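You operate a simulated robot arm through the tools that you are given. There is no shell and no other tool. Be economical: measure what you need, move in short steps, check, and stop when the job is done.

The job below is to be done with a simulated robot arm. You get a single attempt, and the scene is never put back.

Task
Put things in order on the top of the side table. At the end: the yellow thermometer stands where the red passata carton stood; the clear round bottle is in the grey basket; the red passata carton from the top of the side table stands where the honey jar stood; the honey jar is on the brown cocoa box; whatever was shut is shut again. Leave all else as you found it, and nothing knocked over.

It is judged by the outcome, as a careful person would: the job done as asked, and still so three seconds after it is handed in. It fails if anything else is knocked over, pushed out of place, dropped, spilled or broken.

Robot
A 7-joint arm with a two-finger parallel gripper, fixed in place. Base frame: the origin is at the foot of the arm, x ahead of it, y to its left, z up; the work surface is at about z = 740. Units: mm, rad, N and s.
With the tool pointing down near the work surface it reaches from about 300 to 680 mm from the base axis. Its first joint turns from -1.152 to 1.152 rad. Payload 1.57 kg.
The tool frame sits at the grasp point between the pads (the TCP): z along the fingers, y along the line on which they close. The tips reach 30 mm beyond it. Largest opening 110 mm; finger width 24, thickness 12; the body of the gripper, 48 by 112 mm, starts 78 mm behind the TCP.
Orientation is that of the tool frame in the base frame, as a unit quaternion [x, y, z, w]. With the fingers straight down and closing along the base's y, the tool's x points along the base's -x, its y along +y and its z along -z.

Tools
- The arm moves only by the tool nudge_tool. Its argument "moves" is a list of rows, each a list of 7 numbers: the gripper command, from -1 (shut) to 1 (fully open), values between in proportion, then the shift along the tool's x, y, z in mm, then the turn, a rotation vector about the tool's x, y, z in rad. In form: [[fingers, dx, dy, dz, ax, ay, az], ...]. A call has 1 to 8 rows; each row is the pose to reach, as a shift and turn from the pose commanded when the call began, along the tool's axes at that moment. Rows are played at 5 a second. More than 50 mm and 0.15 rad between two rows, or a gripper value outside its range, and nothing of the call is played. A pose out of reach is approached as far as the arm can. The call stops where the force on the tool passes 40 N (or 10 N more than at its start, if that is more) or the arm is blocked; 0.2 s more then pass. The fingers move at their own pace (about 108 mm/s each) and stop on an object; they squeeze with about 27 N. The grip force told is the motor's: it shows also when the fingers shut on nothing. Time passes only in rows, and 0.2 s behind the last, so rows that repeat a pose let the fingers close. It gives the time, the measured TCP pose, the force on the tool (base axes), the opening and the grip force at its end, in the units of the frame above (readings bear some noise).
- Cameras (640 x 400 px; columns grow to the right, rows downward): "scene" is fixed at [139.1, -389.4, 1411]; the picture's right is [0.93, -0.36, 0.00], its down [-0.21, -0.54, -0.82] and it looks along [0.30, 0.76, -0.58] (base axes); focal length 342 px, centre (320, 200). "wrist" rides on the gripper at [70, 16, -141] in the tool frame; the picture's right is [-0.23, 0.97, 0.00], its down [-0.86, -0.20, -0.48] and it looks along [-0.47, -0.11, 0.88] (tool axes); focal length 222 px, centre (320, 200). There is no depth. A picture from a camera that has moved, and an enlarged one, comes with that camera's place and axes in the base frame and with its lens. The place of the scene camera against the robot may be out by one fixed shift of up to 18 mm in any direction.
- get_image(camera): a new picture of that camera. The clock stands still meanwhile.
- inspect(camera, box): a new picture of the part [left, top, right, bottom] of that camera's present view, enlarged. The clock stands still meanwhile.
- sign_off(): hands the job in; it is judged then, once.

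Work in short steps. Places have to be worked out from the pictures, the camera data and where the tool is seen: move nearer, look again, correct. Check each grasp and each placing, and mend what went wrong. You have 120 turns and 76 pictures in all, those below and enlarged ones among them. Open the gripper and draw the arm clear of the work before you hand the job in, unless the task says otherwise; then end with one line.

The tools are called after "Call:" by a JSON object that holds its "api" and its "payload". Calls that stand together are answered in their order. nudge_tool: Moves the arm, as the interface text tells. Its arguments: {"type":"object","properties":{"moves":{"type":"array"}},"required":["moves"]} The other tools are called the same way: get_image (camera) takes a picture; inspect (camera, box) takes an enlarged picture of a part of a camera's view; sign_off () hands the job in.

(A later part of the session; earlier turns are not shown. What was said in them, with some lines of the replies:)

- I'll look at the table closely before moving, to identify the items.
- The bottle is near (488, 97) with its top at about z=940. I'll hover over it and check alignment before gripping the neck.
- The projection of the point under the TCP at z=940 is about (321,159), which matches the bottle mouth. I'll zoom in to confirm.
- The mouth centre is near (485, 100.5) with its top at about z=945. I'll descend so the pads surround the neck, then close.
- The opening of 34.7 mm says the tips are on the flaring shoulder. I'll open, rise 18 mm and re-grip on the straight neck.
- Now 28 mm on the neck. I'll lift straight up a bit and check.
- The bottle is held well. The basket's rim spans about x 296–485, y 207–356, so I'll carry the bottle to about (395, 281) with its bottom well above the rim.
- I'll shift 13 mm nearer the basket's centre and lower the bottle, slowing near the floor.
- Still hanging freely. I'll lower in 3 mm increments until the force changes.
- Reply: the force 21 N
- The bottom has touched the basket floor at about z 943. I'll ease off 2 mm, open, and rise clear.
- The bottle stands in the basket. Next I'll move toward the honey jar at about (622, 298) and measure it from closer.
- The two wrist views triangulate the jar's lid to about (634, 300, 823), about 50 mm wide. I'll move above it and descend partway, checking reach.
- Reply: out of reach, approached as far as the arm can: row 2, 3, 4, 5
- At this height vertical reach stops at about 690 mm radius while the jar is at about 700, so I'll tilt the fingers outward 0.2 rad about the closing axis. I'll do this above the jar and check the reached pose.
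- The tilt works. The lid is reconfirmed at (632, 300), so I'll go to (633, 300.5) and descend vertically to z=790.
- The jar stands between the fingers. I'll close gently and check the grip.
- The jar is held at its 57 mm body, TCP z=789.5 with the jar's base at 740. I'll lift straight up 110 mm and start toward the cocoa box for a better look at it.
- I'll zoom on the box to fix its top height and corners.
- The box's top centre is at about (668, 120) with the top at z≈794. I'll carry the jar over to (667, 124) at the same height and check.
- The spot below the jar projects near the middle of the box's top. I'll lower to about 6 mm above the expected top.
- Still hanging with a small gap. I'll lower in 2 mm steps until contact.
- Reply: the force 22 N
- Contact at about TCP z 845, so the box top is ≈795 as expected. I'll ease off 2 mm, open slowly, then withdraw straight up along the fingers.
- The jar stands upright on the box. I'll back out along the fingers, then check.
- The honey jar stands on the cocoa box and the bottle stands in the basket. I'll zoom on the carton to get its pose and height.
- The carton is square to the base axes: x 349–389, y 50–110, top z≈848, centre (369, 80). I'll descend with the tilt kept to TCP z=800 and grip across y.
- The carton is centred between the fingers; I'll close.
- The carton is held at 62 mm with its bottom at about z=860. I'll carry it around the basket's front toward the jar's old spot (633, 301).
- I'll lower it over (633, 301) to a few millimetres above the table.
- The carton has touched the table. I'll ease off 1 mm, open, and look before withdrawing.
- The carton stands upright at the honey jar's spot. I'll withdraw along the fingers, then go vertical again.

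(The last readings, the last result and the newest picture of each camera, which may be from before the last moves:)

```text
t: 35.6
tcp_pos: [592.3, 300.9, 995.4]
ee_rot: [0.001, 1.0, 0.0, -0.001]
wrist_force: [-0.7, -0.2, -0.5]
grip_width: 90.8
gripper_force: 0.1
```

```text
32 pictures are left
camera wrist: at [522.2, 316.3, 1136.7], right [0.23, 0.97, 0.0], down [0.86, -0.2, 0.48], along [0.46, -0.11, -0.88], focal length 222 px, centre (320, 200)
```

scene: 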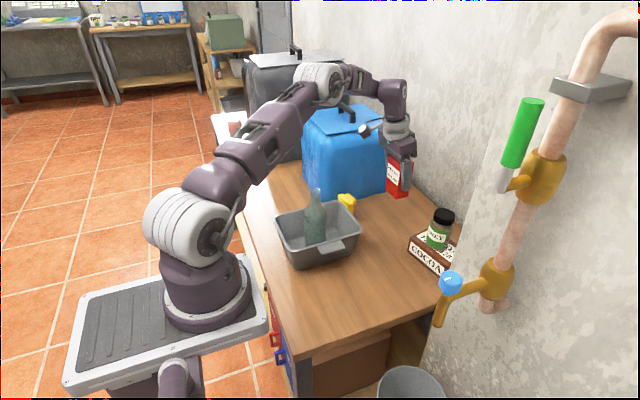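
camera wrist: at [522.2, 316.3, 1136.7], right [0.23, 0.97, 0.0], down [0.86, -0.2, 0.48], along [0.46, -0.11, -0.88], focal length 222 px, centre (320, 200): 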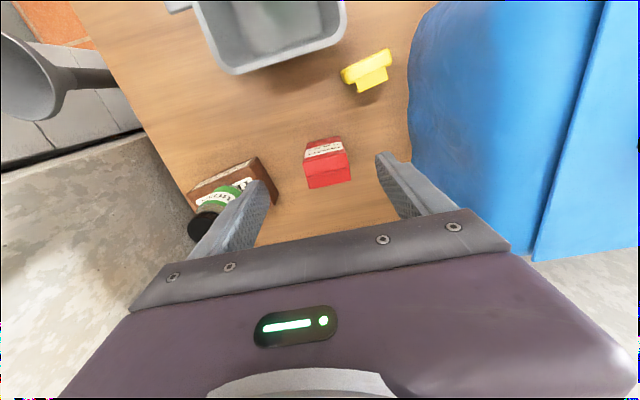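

I'll move to view the thermometer (about (526, 378)) from closer while staying above the bag.

Call:
{"api": "nudge_tool", "payload": {"moves": [[0.65, 30, 20, -8, 0, 0, 0], [0.65, 60, 45, -10, 0, 0, 0], [0.65, 92, 65, -10, 0, 0, 0], [0.65, 92, 65, -10, 0, 0, 0]]}}

Call:
{"api": "get_image", "payload": {"camera": "wrist"}}

Call:
{"api": "inspect", "payload": {"camera": "wrist", "box": [270, 90, 390, 210]}}

Call:
{"api": "inspect", "payload": {"camera": "scene", "box": [320, 170, 400, 240]}}

```text
t: 36.6
tcp_pos: [500.5, 365.6, 1005.6]
ee_rot: [0.0, 1.0, 0.0, 0.0]
wrist_force: [0.0, -0.3, 0.5]
grip_width: 90.7
gripper_force: 0.1
```

```text
31 pictures are left
camera wrist: at [429.7, 380.7, 1147.0], right [0.23, 0.97, 0.0], down [0.86, -0.2, 0.48], along [0.47, -0.11, -0.88], focal length 222 px, centre (320, 200)
```

wrist: 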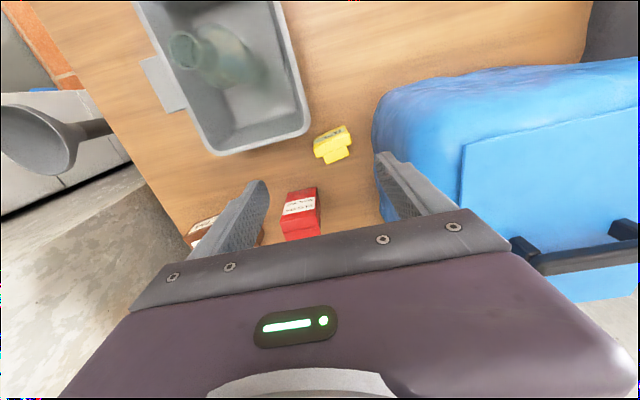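

```text
3.33 times, centred on (330, 150) of wrist
camera zoom: at [429.7, 380.7, 1147.0], right [0.23, 0.97, 0.0], down [0.86, -0.2, 0.48], along [0.47, -0.11, -0.88], focal length 740 px, centre (287, 367)
```

zoom: 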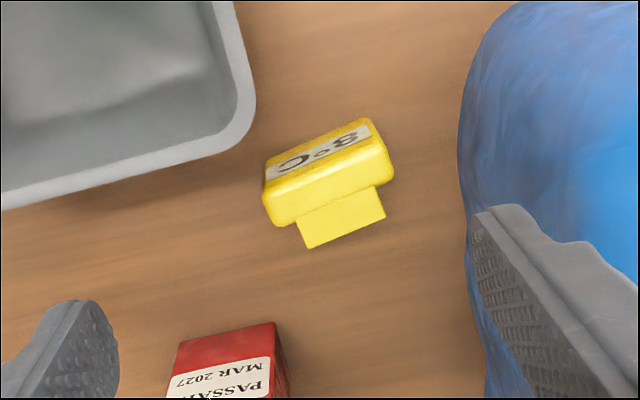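

```text
5.71 times, centred on (360, 205) of scene
camera zoom: at [139.1, -389.4, 1411.0], right [0.93, -0.36, 0.0], down [-0.21, -0.54, -0.82], along [0.3, 0.76, -0.58], focal length 1955 px, centre (91, 171)
```

zoom: 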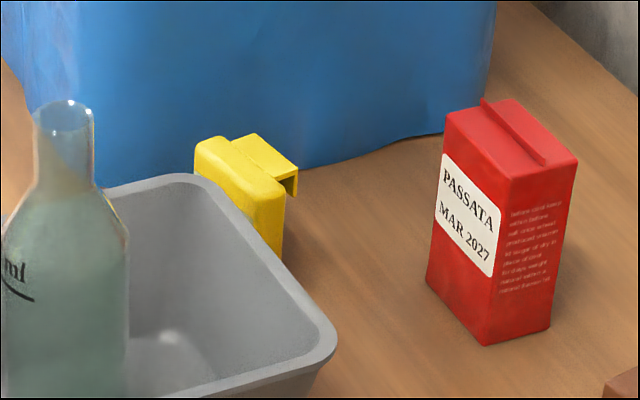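

Triangulation puts the thermometer slab at centre (523, 378), about 58 mm wide, 17 thick, top z≈806, rotated about 0.135 rad, with a hook behind. The bag's face is at y≈450, which leaves clearance, so I'll align above it and look.

Call:
{"api": "nudge_tool", "payload": {"moves": [[0.45, -8, 4, 0, 0, 0, -0.06], [0.45, -23, 13, 0, 0, 0, -0.135], [0.45, -23, 13, 45, 0, 0, -0.135], [0.45, -23, 13, 90, 0, 0, -0.135], [0.45, -23, 13, 125, 0, 0, -0.135], [0.45, -23, 13, 125, 0, 0, -0.135]]}}

Call:
{"api": "get_image", "payload": {"camera": "wrist"}}

Call:
{"api": "inspect", "payload": {"camera": "wrist", "box": [260, 90, 400, 210]}}

Call:
{"api": "inspect", "payload": {"camera": "scene", "box": [300, 120, 420, 220]}}

```text
t: 38.0
tcp_pos: [522.5, 378.9, 881.7]
ee_rot: [-0.067, 0.998, 0.0, -0.001]
wrist_force: [0.0, 0.1, 0.2]
grip_width: 79.7
gripper_force: 0.0
```

```text
28 pictures are left
camera wrist: at [451.2, 384.2, 1021.7], right [0.09, 1.0, 0.0], down [0.87, -0.08, 0.48], along [0.48, -0.04, -0.88], focal length 222 px, centre (320, 200)
```

wrist: 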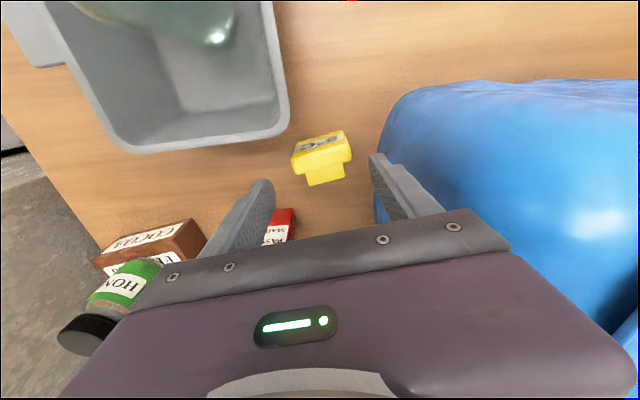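

```text
3.33 times, centred on (330, 150) of wrist
camera zoom: at [451.2, 384.2, 1021.7], right [0.09, 1.0, 0.0], down [0.87, -0.08, 0.48], along [0.48, -0.04, -0.88], focal length 740 px, centre (287, 367)
```

zoom: 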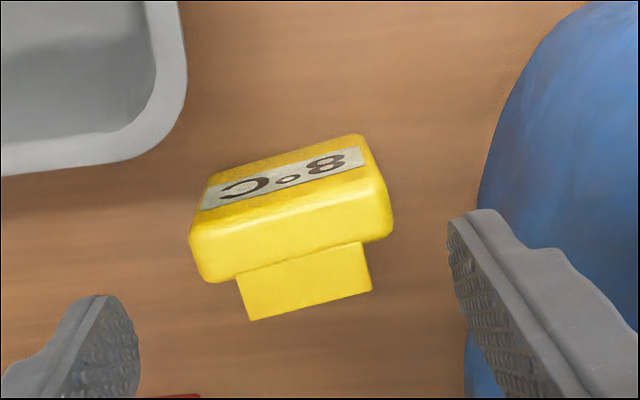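

```text
4.00 times, centred on (360, 170) of scene
camera zoom: at [139.1, -389.4, 1411.0], right [0.93, -0.36, 0.0], down [-0.21, -0.54, -0.82], along [0.3, 0.76, -0.58], focal length 1369 px, centre (160, 320)
```

zoom: 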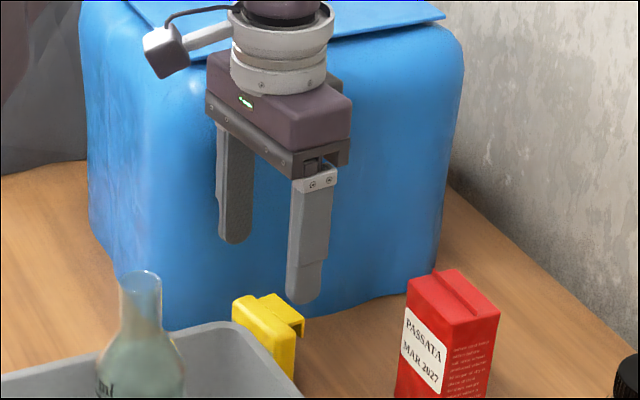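

The refined slab centre is (524, 380), with yaw matching within 0.015 rad. Bag face is still at y≈448. I'll descend to z≈780 with the fingers either side.

Call:
{"api": "nudge_tool", "payload": {"moves": [[0.45, -1.6, 0.8, 25, 0, 0, -0.012], [0.45, -1.6, 0.8, 50, 0, 0, -0.012], [0.45, -1.6, 0.8, 75, 0, 0, -0.012], [0.45, -1.6, 0.8, 99, 0, 0, -0.012], [0.45, -1.6, 0.8, 99, 0, 0, -0.012]]}}

Call:
{"api": "get_image", "payload": {"camera": "wrist"}}

```text
t: 39.2
tcp_pos: [525.5, 379.7, 781.3]
ee_rot: [-0.074, 0.997, 0.0, -0.001]
wrist_force: [0.0, 0.5, -0.1]
grip_width: 80.0
gripper_force: 0.0
```

```text
25 pictures are left
camera wrist: at [453.5, 385.1, 922.7], right [0.08, 1.0, 0.0], down [0.88, -0.07, 0.48], along [0.48, -0.04, -0.88], focal length 222 px, centre (320, 200)
```

wrist: 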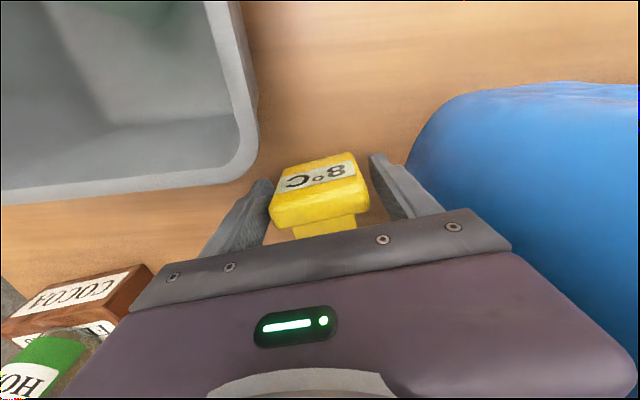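

The slab is between the fingers without touching anything else. I'll close.

Call:
{"api": "nudge_tool", "payload": {"moves": [[0.25, 0, 0, 0, 0, 0, 0], [0.1, 0, 0, 0, 0, 0, 0], [-1, 0, 0, 0, 0, 0, 0], [-1, 0, 0, 0, 0, 0, 0], [-1, 0, 0, 0, 0, 0, 0]]}}

Call:
{"api": "get_image", "payload": {"camera": "wrist"}}

```text
t: 40.4
tcp_pos: [527.0, 380.6, 781.3]
ee_rot: [-0.074, 0.997, 0.0, 0.0]
wrist_force: [0.1, 0.0, 0.5]
grip_width: 61.6
gripper_force: 26.8
```

```text
24 pictures are left
camera wrist: at [453.6, 385.1, 923.0], right [0.08, 1.0, 0.0], down [0.88, -0.07, 0.48], along [0.48, -0.04, -0.88], focal length 222 px, centre (320, 200)
```

wrist: 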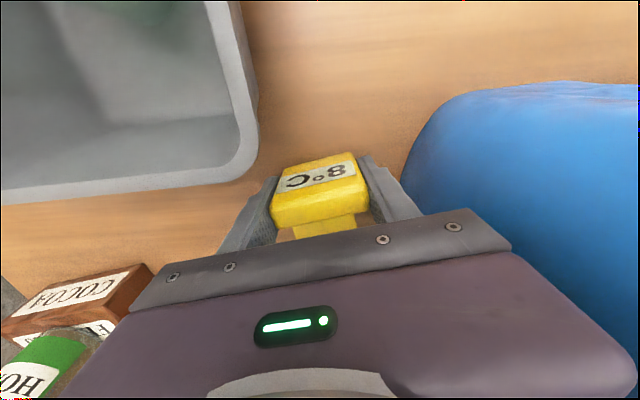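

Gripped at 61.6 mm. I'll lift straight up 150 mm, squaring the yaw back once clear.

Call:
{"api": "nudge_tool", "payload": {"moves": [[-1, 0, 0, -10, 0, 0, 0], [-1, 0, 0, -40, 0, 0, 0], [-1, 0, 0, -80, 0, 0, 0], [-1, 0, 0, -120, 0, 0, 0], [-1, 0, 0, -150, 0, 0, 0], [-1, 0, 0, -150, 0, 0, 0.08], [-1, 0, 0, -150, 0, 0, 0.147], [-1, 0, 0, -150, 0, 0, 0.147]]}}

Call:
{"api": "get_image", "payload": {"camera": "scene"}}

Call:
{"api": "get_image", "payload": {"camera": "wrist"}}

```text
t: 42.2
tcp_pos: [524.8, 379.0, 932.3]
ee_rot: [0.001, 1.0, 0.0, 0.0]
wrist_force: [0.1, -0.3, -1.1]
grip_width: 61.6
gripper_force: 26.8
```

```text
23 pictures are left
```

scene: 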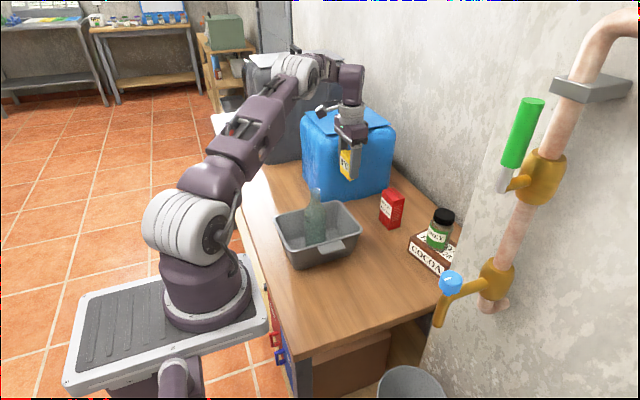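

```text
22 pictures are left
camera wrist: at [454.9, 395.2, 1073.1], right [0.23, 0.97, 0.0], down [0.86, -0.2, 0.48], along [0.47, -0.11, -0.88], focal length 222 px, centre (320, 200)
```

wrist: 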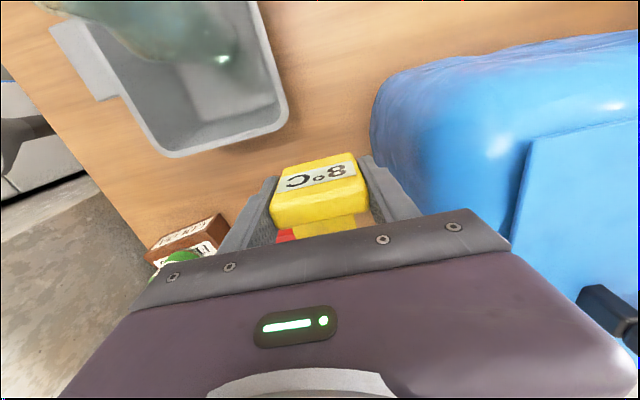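

The thermometer is held upright. I'll carry it in front of the basket, clear of the bottle, to the carton's old spot (369, 80).

Call:
{"api": "nudge_tool", "payload": {"moves": [[-1, 0, -45, 0, 0, 0, 0], [-1, 0, -90, 0, 0, 0, 0], [-1, 0, -135, 0, 0, 0, 0], [-1, 3, -180, 0, 0, 0, 0], [-1, 30, -215, 0, 0, 0, 0], [-1, 65, -245, 0, 0, 0, 0], [-1, 105, -272, 0, 0, 0, 0], [-1, 140, -292, 0, 0, 0, 0]]}}

Call:
{"api": "nudge_tool", "payload": {"moves": [[-1, 16, -7, 0, 0, 0, 0], [-1, 16, -7, 40, 0, 0, 0], [-1, 16, -7, 80, 0, 0, 0], [-1, 16, -7, 120, 0, 0, 0], [-1, 16, -7, 142, 0, 0, 0]]}}

Call:
{"api": "get_image", "payload": {"camera": "wrist"}}

Call:
{"api": "inspect", "payload": {"camera": "scene", "box": [260, 190, 420, 340]}}

```text
t: 44.0
tcp_pos: [385.3, 86.7, 931.5]
ee_rot: [-0.001, 1.0, 0.0, -0.001]
wrist_force: [0.3, 0.7, 0.1]
grip_width: 61.2
gripper_force: 27.0
```

```text
t: 45.2
tcp_pos: [367.2, 80.7, 788.8]
ee_rot: [0.0, 1.0, 0.0, 0.001]
wrist_force: [0.0, 0.2, -0.7]
grip_width: 61.8
gripper_force: 26.9
```

```text
21 pictures are left
camera wrist: at [298.4, 96.7, 930.1], right [0.23, 0.97, 0.0], down [0.86, -0.2, 0.48], along [0.47, -0.11, -0.88], focal length 222 px, centre (320, 200)
```

wrist: 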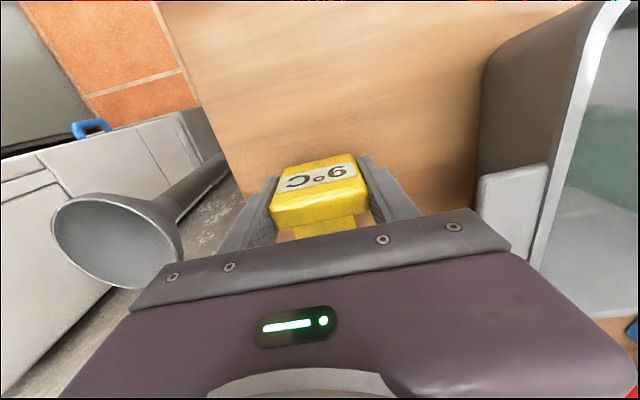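

```text
2.67 times, centred on (340, 265) of scene
camera zoom: at [139.1, -389.4, 1411.0], right [0.93, -0.36, 0.0], down [-0.21, -0.54, -0.82], along [0.3, 0.76, -0.58], focal length 912 px, centre (267, 27)
```

zoom: 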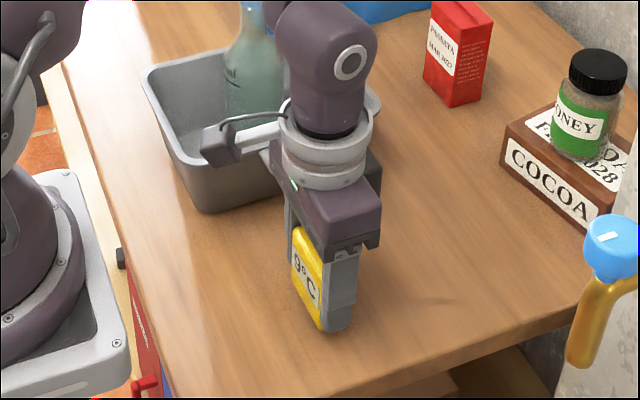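

About 7 mm above the table, at (368, 80). I'll lower in small steps to contact.

Call:
{"api": "nudge_tool", "payload": {"moves": [[-1, 0, 0, 2, 0, 0, 0], [-1, 0, 0, 4, 0, 0, 0], [-1, 0, 0, 6, 0, 0, 0], [-1, 0, 0, 7, 0, 0, 0]]}}

```text
t: 46.2
tcp_pos: [368.5, 80.0, 782.8]
ee_rot: [0.001, 1.0, 0.0, 0.0]
wrist_force: [-0.1, -0.5, -0.4]
grip_width: 61.3
gripper_force: 27.1
```

Call:
{"api": "nudge_tool", "payload": {"moves": [[-1, 0, 0, 1, 0, 0, 0], [-1, 0, 0, 2, 0, 0, 0], [-1, 0, 0, 3, 0, 0, 0]]}}

```text
t: 47.0
tcp_pos: [369.1, 80.5, 780.1]
ee_rot: [-0.001, 1.0, 0.0, 0.001]
wrist_force: [-0.5, 0.5, 25.9]
grip_width: 61.7
gripper_force: 27.4
```

Contact is made. I'll ease off 1.5 mm, open gently and check it stands before leaving.

Call:
{"api": "nudge_tool", "payload": {"moves": [[-1, 0, 0, -1.5, 0, 0, 0], [0.25, 0, 0, -1.5, 0, 0, 0], [0.5, 0, 0, -1.5, 0, 0, 0], [0.5, 0, 0, -1.5, 0, 0, 0]]}}

Call:
{"api": "get_image", "payload": {"camera": "wrist"}}

```text
t: 48.0
tcp_pos: [368.3, 80.8, 782.2]
ee_rot: [-0.001, 1.0, 0.0, 0.0]
wrist_force: [-0.5, 0.0, -0.1]
grip_width: 82.5
gripper_force: 0.1
```

```text
19 pictures are left
camera wrist: at [298.9, 96.4, 922.6], right [0.23, 0.97, 0.0], down [0.86, -0.2, 0.48], along [0.47, -0.11, -0.88], focal length 222 px, centre (320, 200)
```

wrist: 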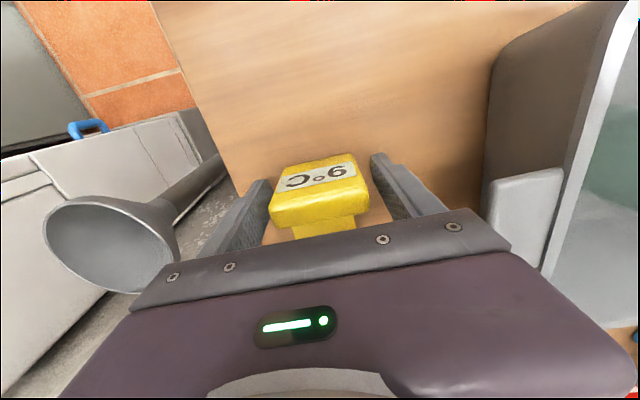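

It stands on its own. I'll rise straight up and take a final overview.

Call:
{"api": "nudge_tool", "payload": {"moves": [[0.5, 0, 0, -30, 0, 0, 0], [0.5, 0, 0, -75, 0, 0, 0], [0.5, 0, 0, -120, 0, 0, 0], [0.5, 0, 0, -165, 0, 0, 0], [0.5, 0, 0, -210, 0, 0, 0], [0.5, 0, 0, -255, 0, 0, 0], [0.5, 0, 0, -290, 0, 0, 0], [1, 0, 0, -290, 0, 0, 0]]}}

Call:
{"api": "get_image", "payload": {"camera": "scene"}}

Call:
{"api": "inspect", "payload": {"camera": "scene", "box": [260, 160, 480, 330]}}

Call:
{"api": "get_image", "payload": {"camera": "wrist"}}

```text
t: 49.8
tcp_pos: [370.1, 81.3, 1072.0]
ee_rot: [0.0, 1.0, 0.0, 0.001]
wrist_force: [0.2, 0.0, 0.6]
grip_width: 110.1
gripper_force: 0.1
```

```text
18 pictures are left
```

scene: 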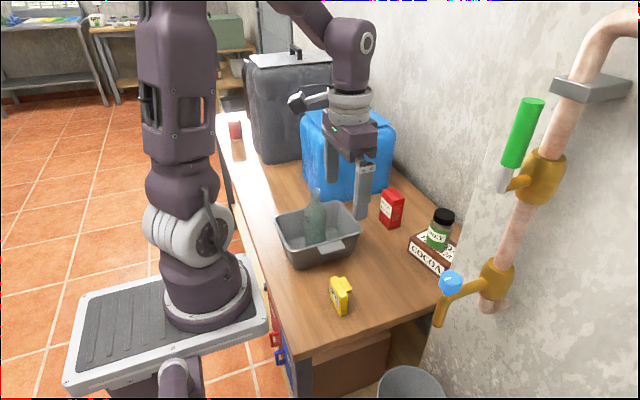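

```text
2.35 times, centred on (370, 245) of scene
camera zoom: at [139.1, -389.4, 1411.0], right [0.93, -0.36, 0.0], down [-0.21, -0.54, -0.82], along [0.3, 0.76, -0.58], focal length 805 px, centre (202, 94)
```

zoom: 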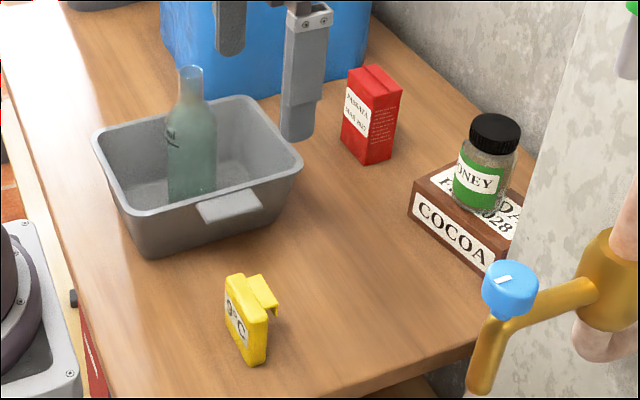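

```text
16 pictures are left
camera wrist: at [299.8, 96.4, 1213.6], right [0.23, 0.97, 0.0], down [0.86, -0.2, 0.48], along [0.47, -0.11, -0.88], focal length 222 px, centre (320, 200)
```

wrist: 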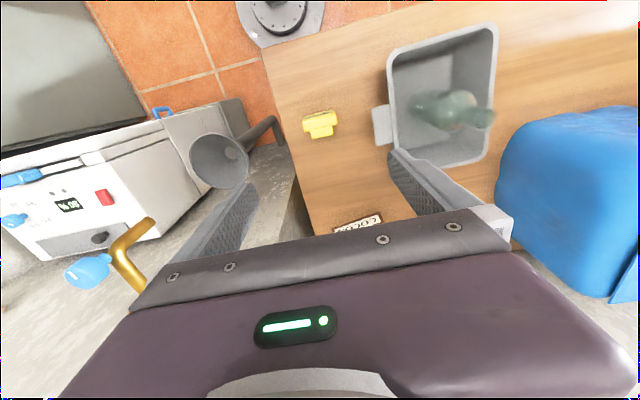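

Everything stands where asked, nothing else has moved, and the gripper is open and clear. I'm handing in.

Call:
{"api": "sign_off", "payload": {}}

```text
The job is handed in.
```

The job is done and handed in: the thermometer stands where the passata carton was, the bottle is in the basket, the carton stands where the honey jar was, and the jar is on the cocoa box. Nothing was opened, so nothing needed shutting, and nothing was knocked over.
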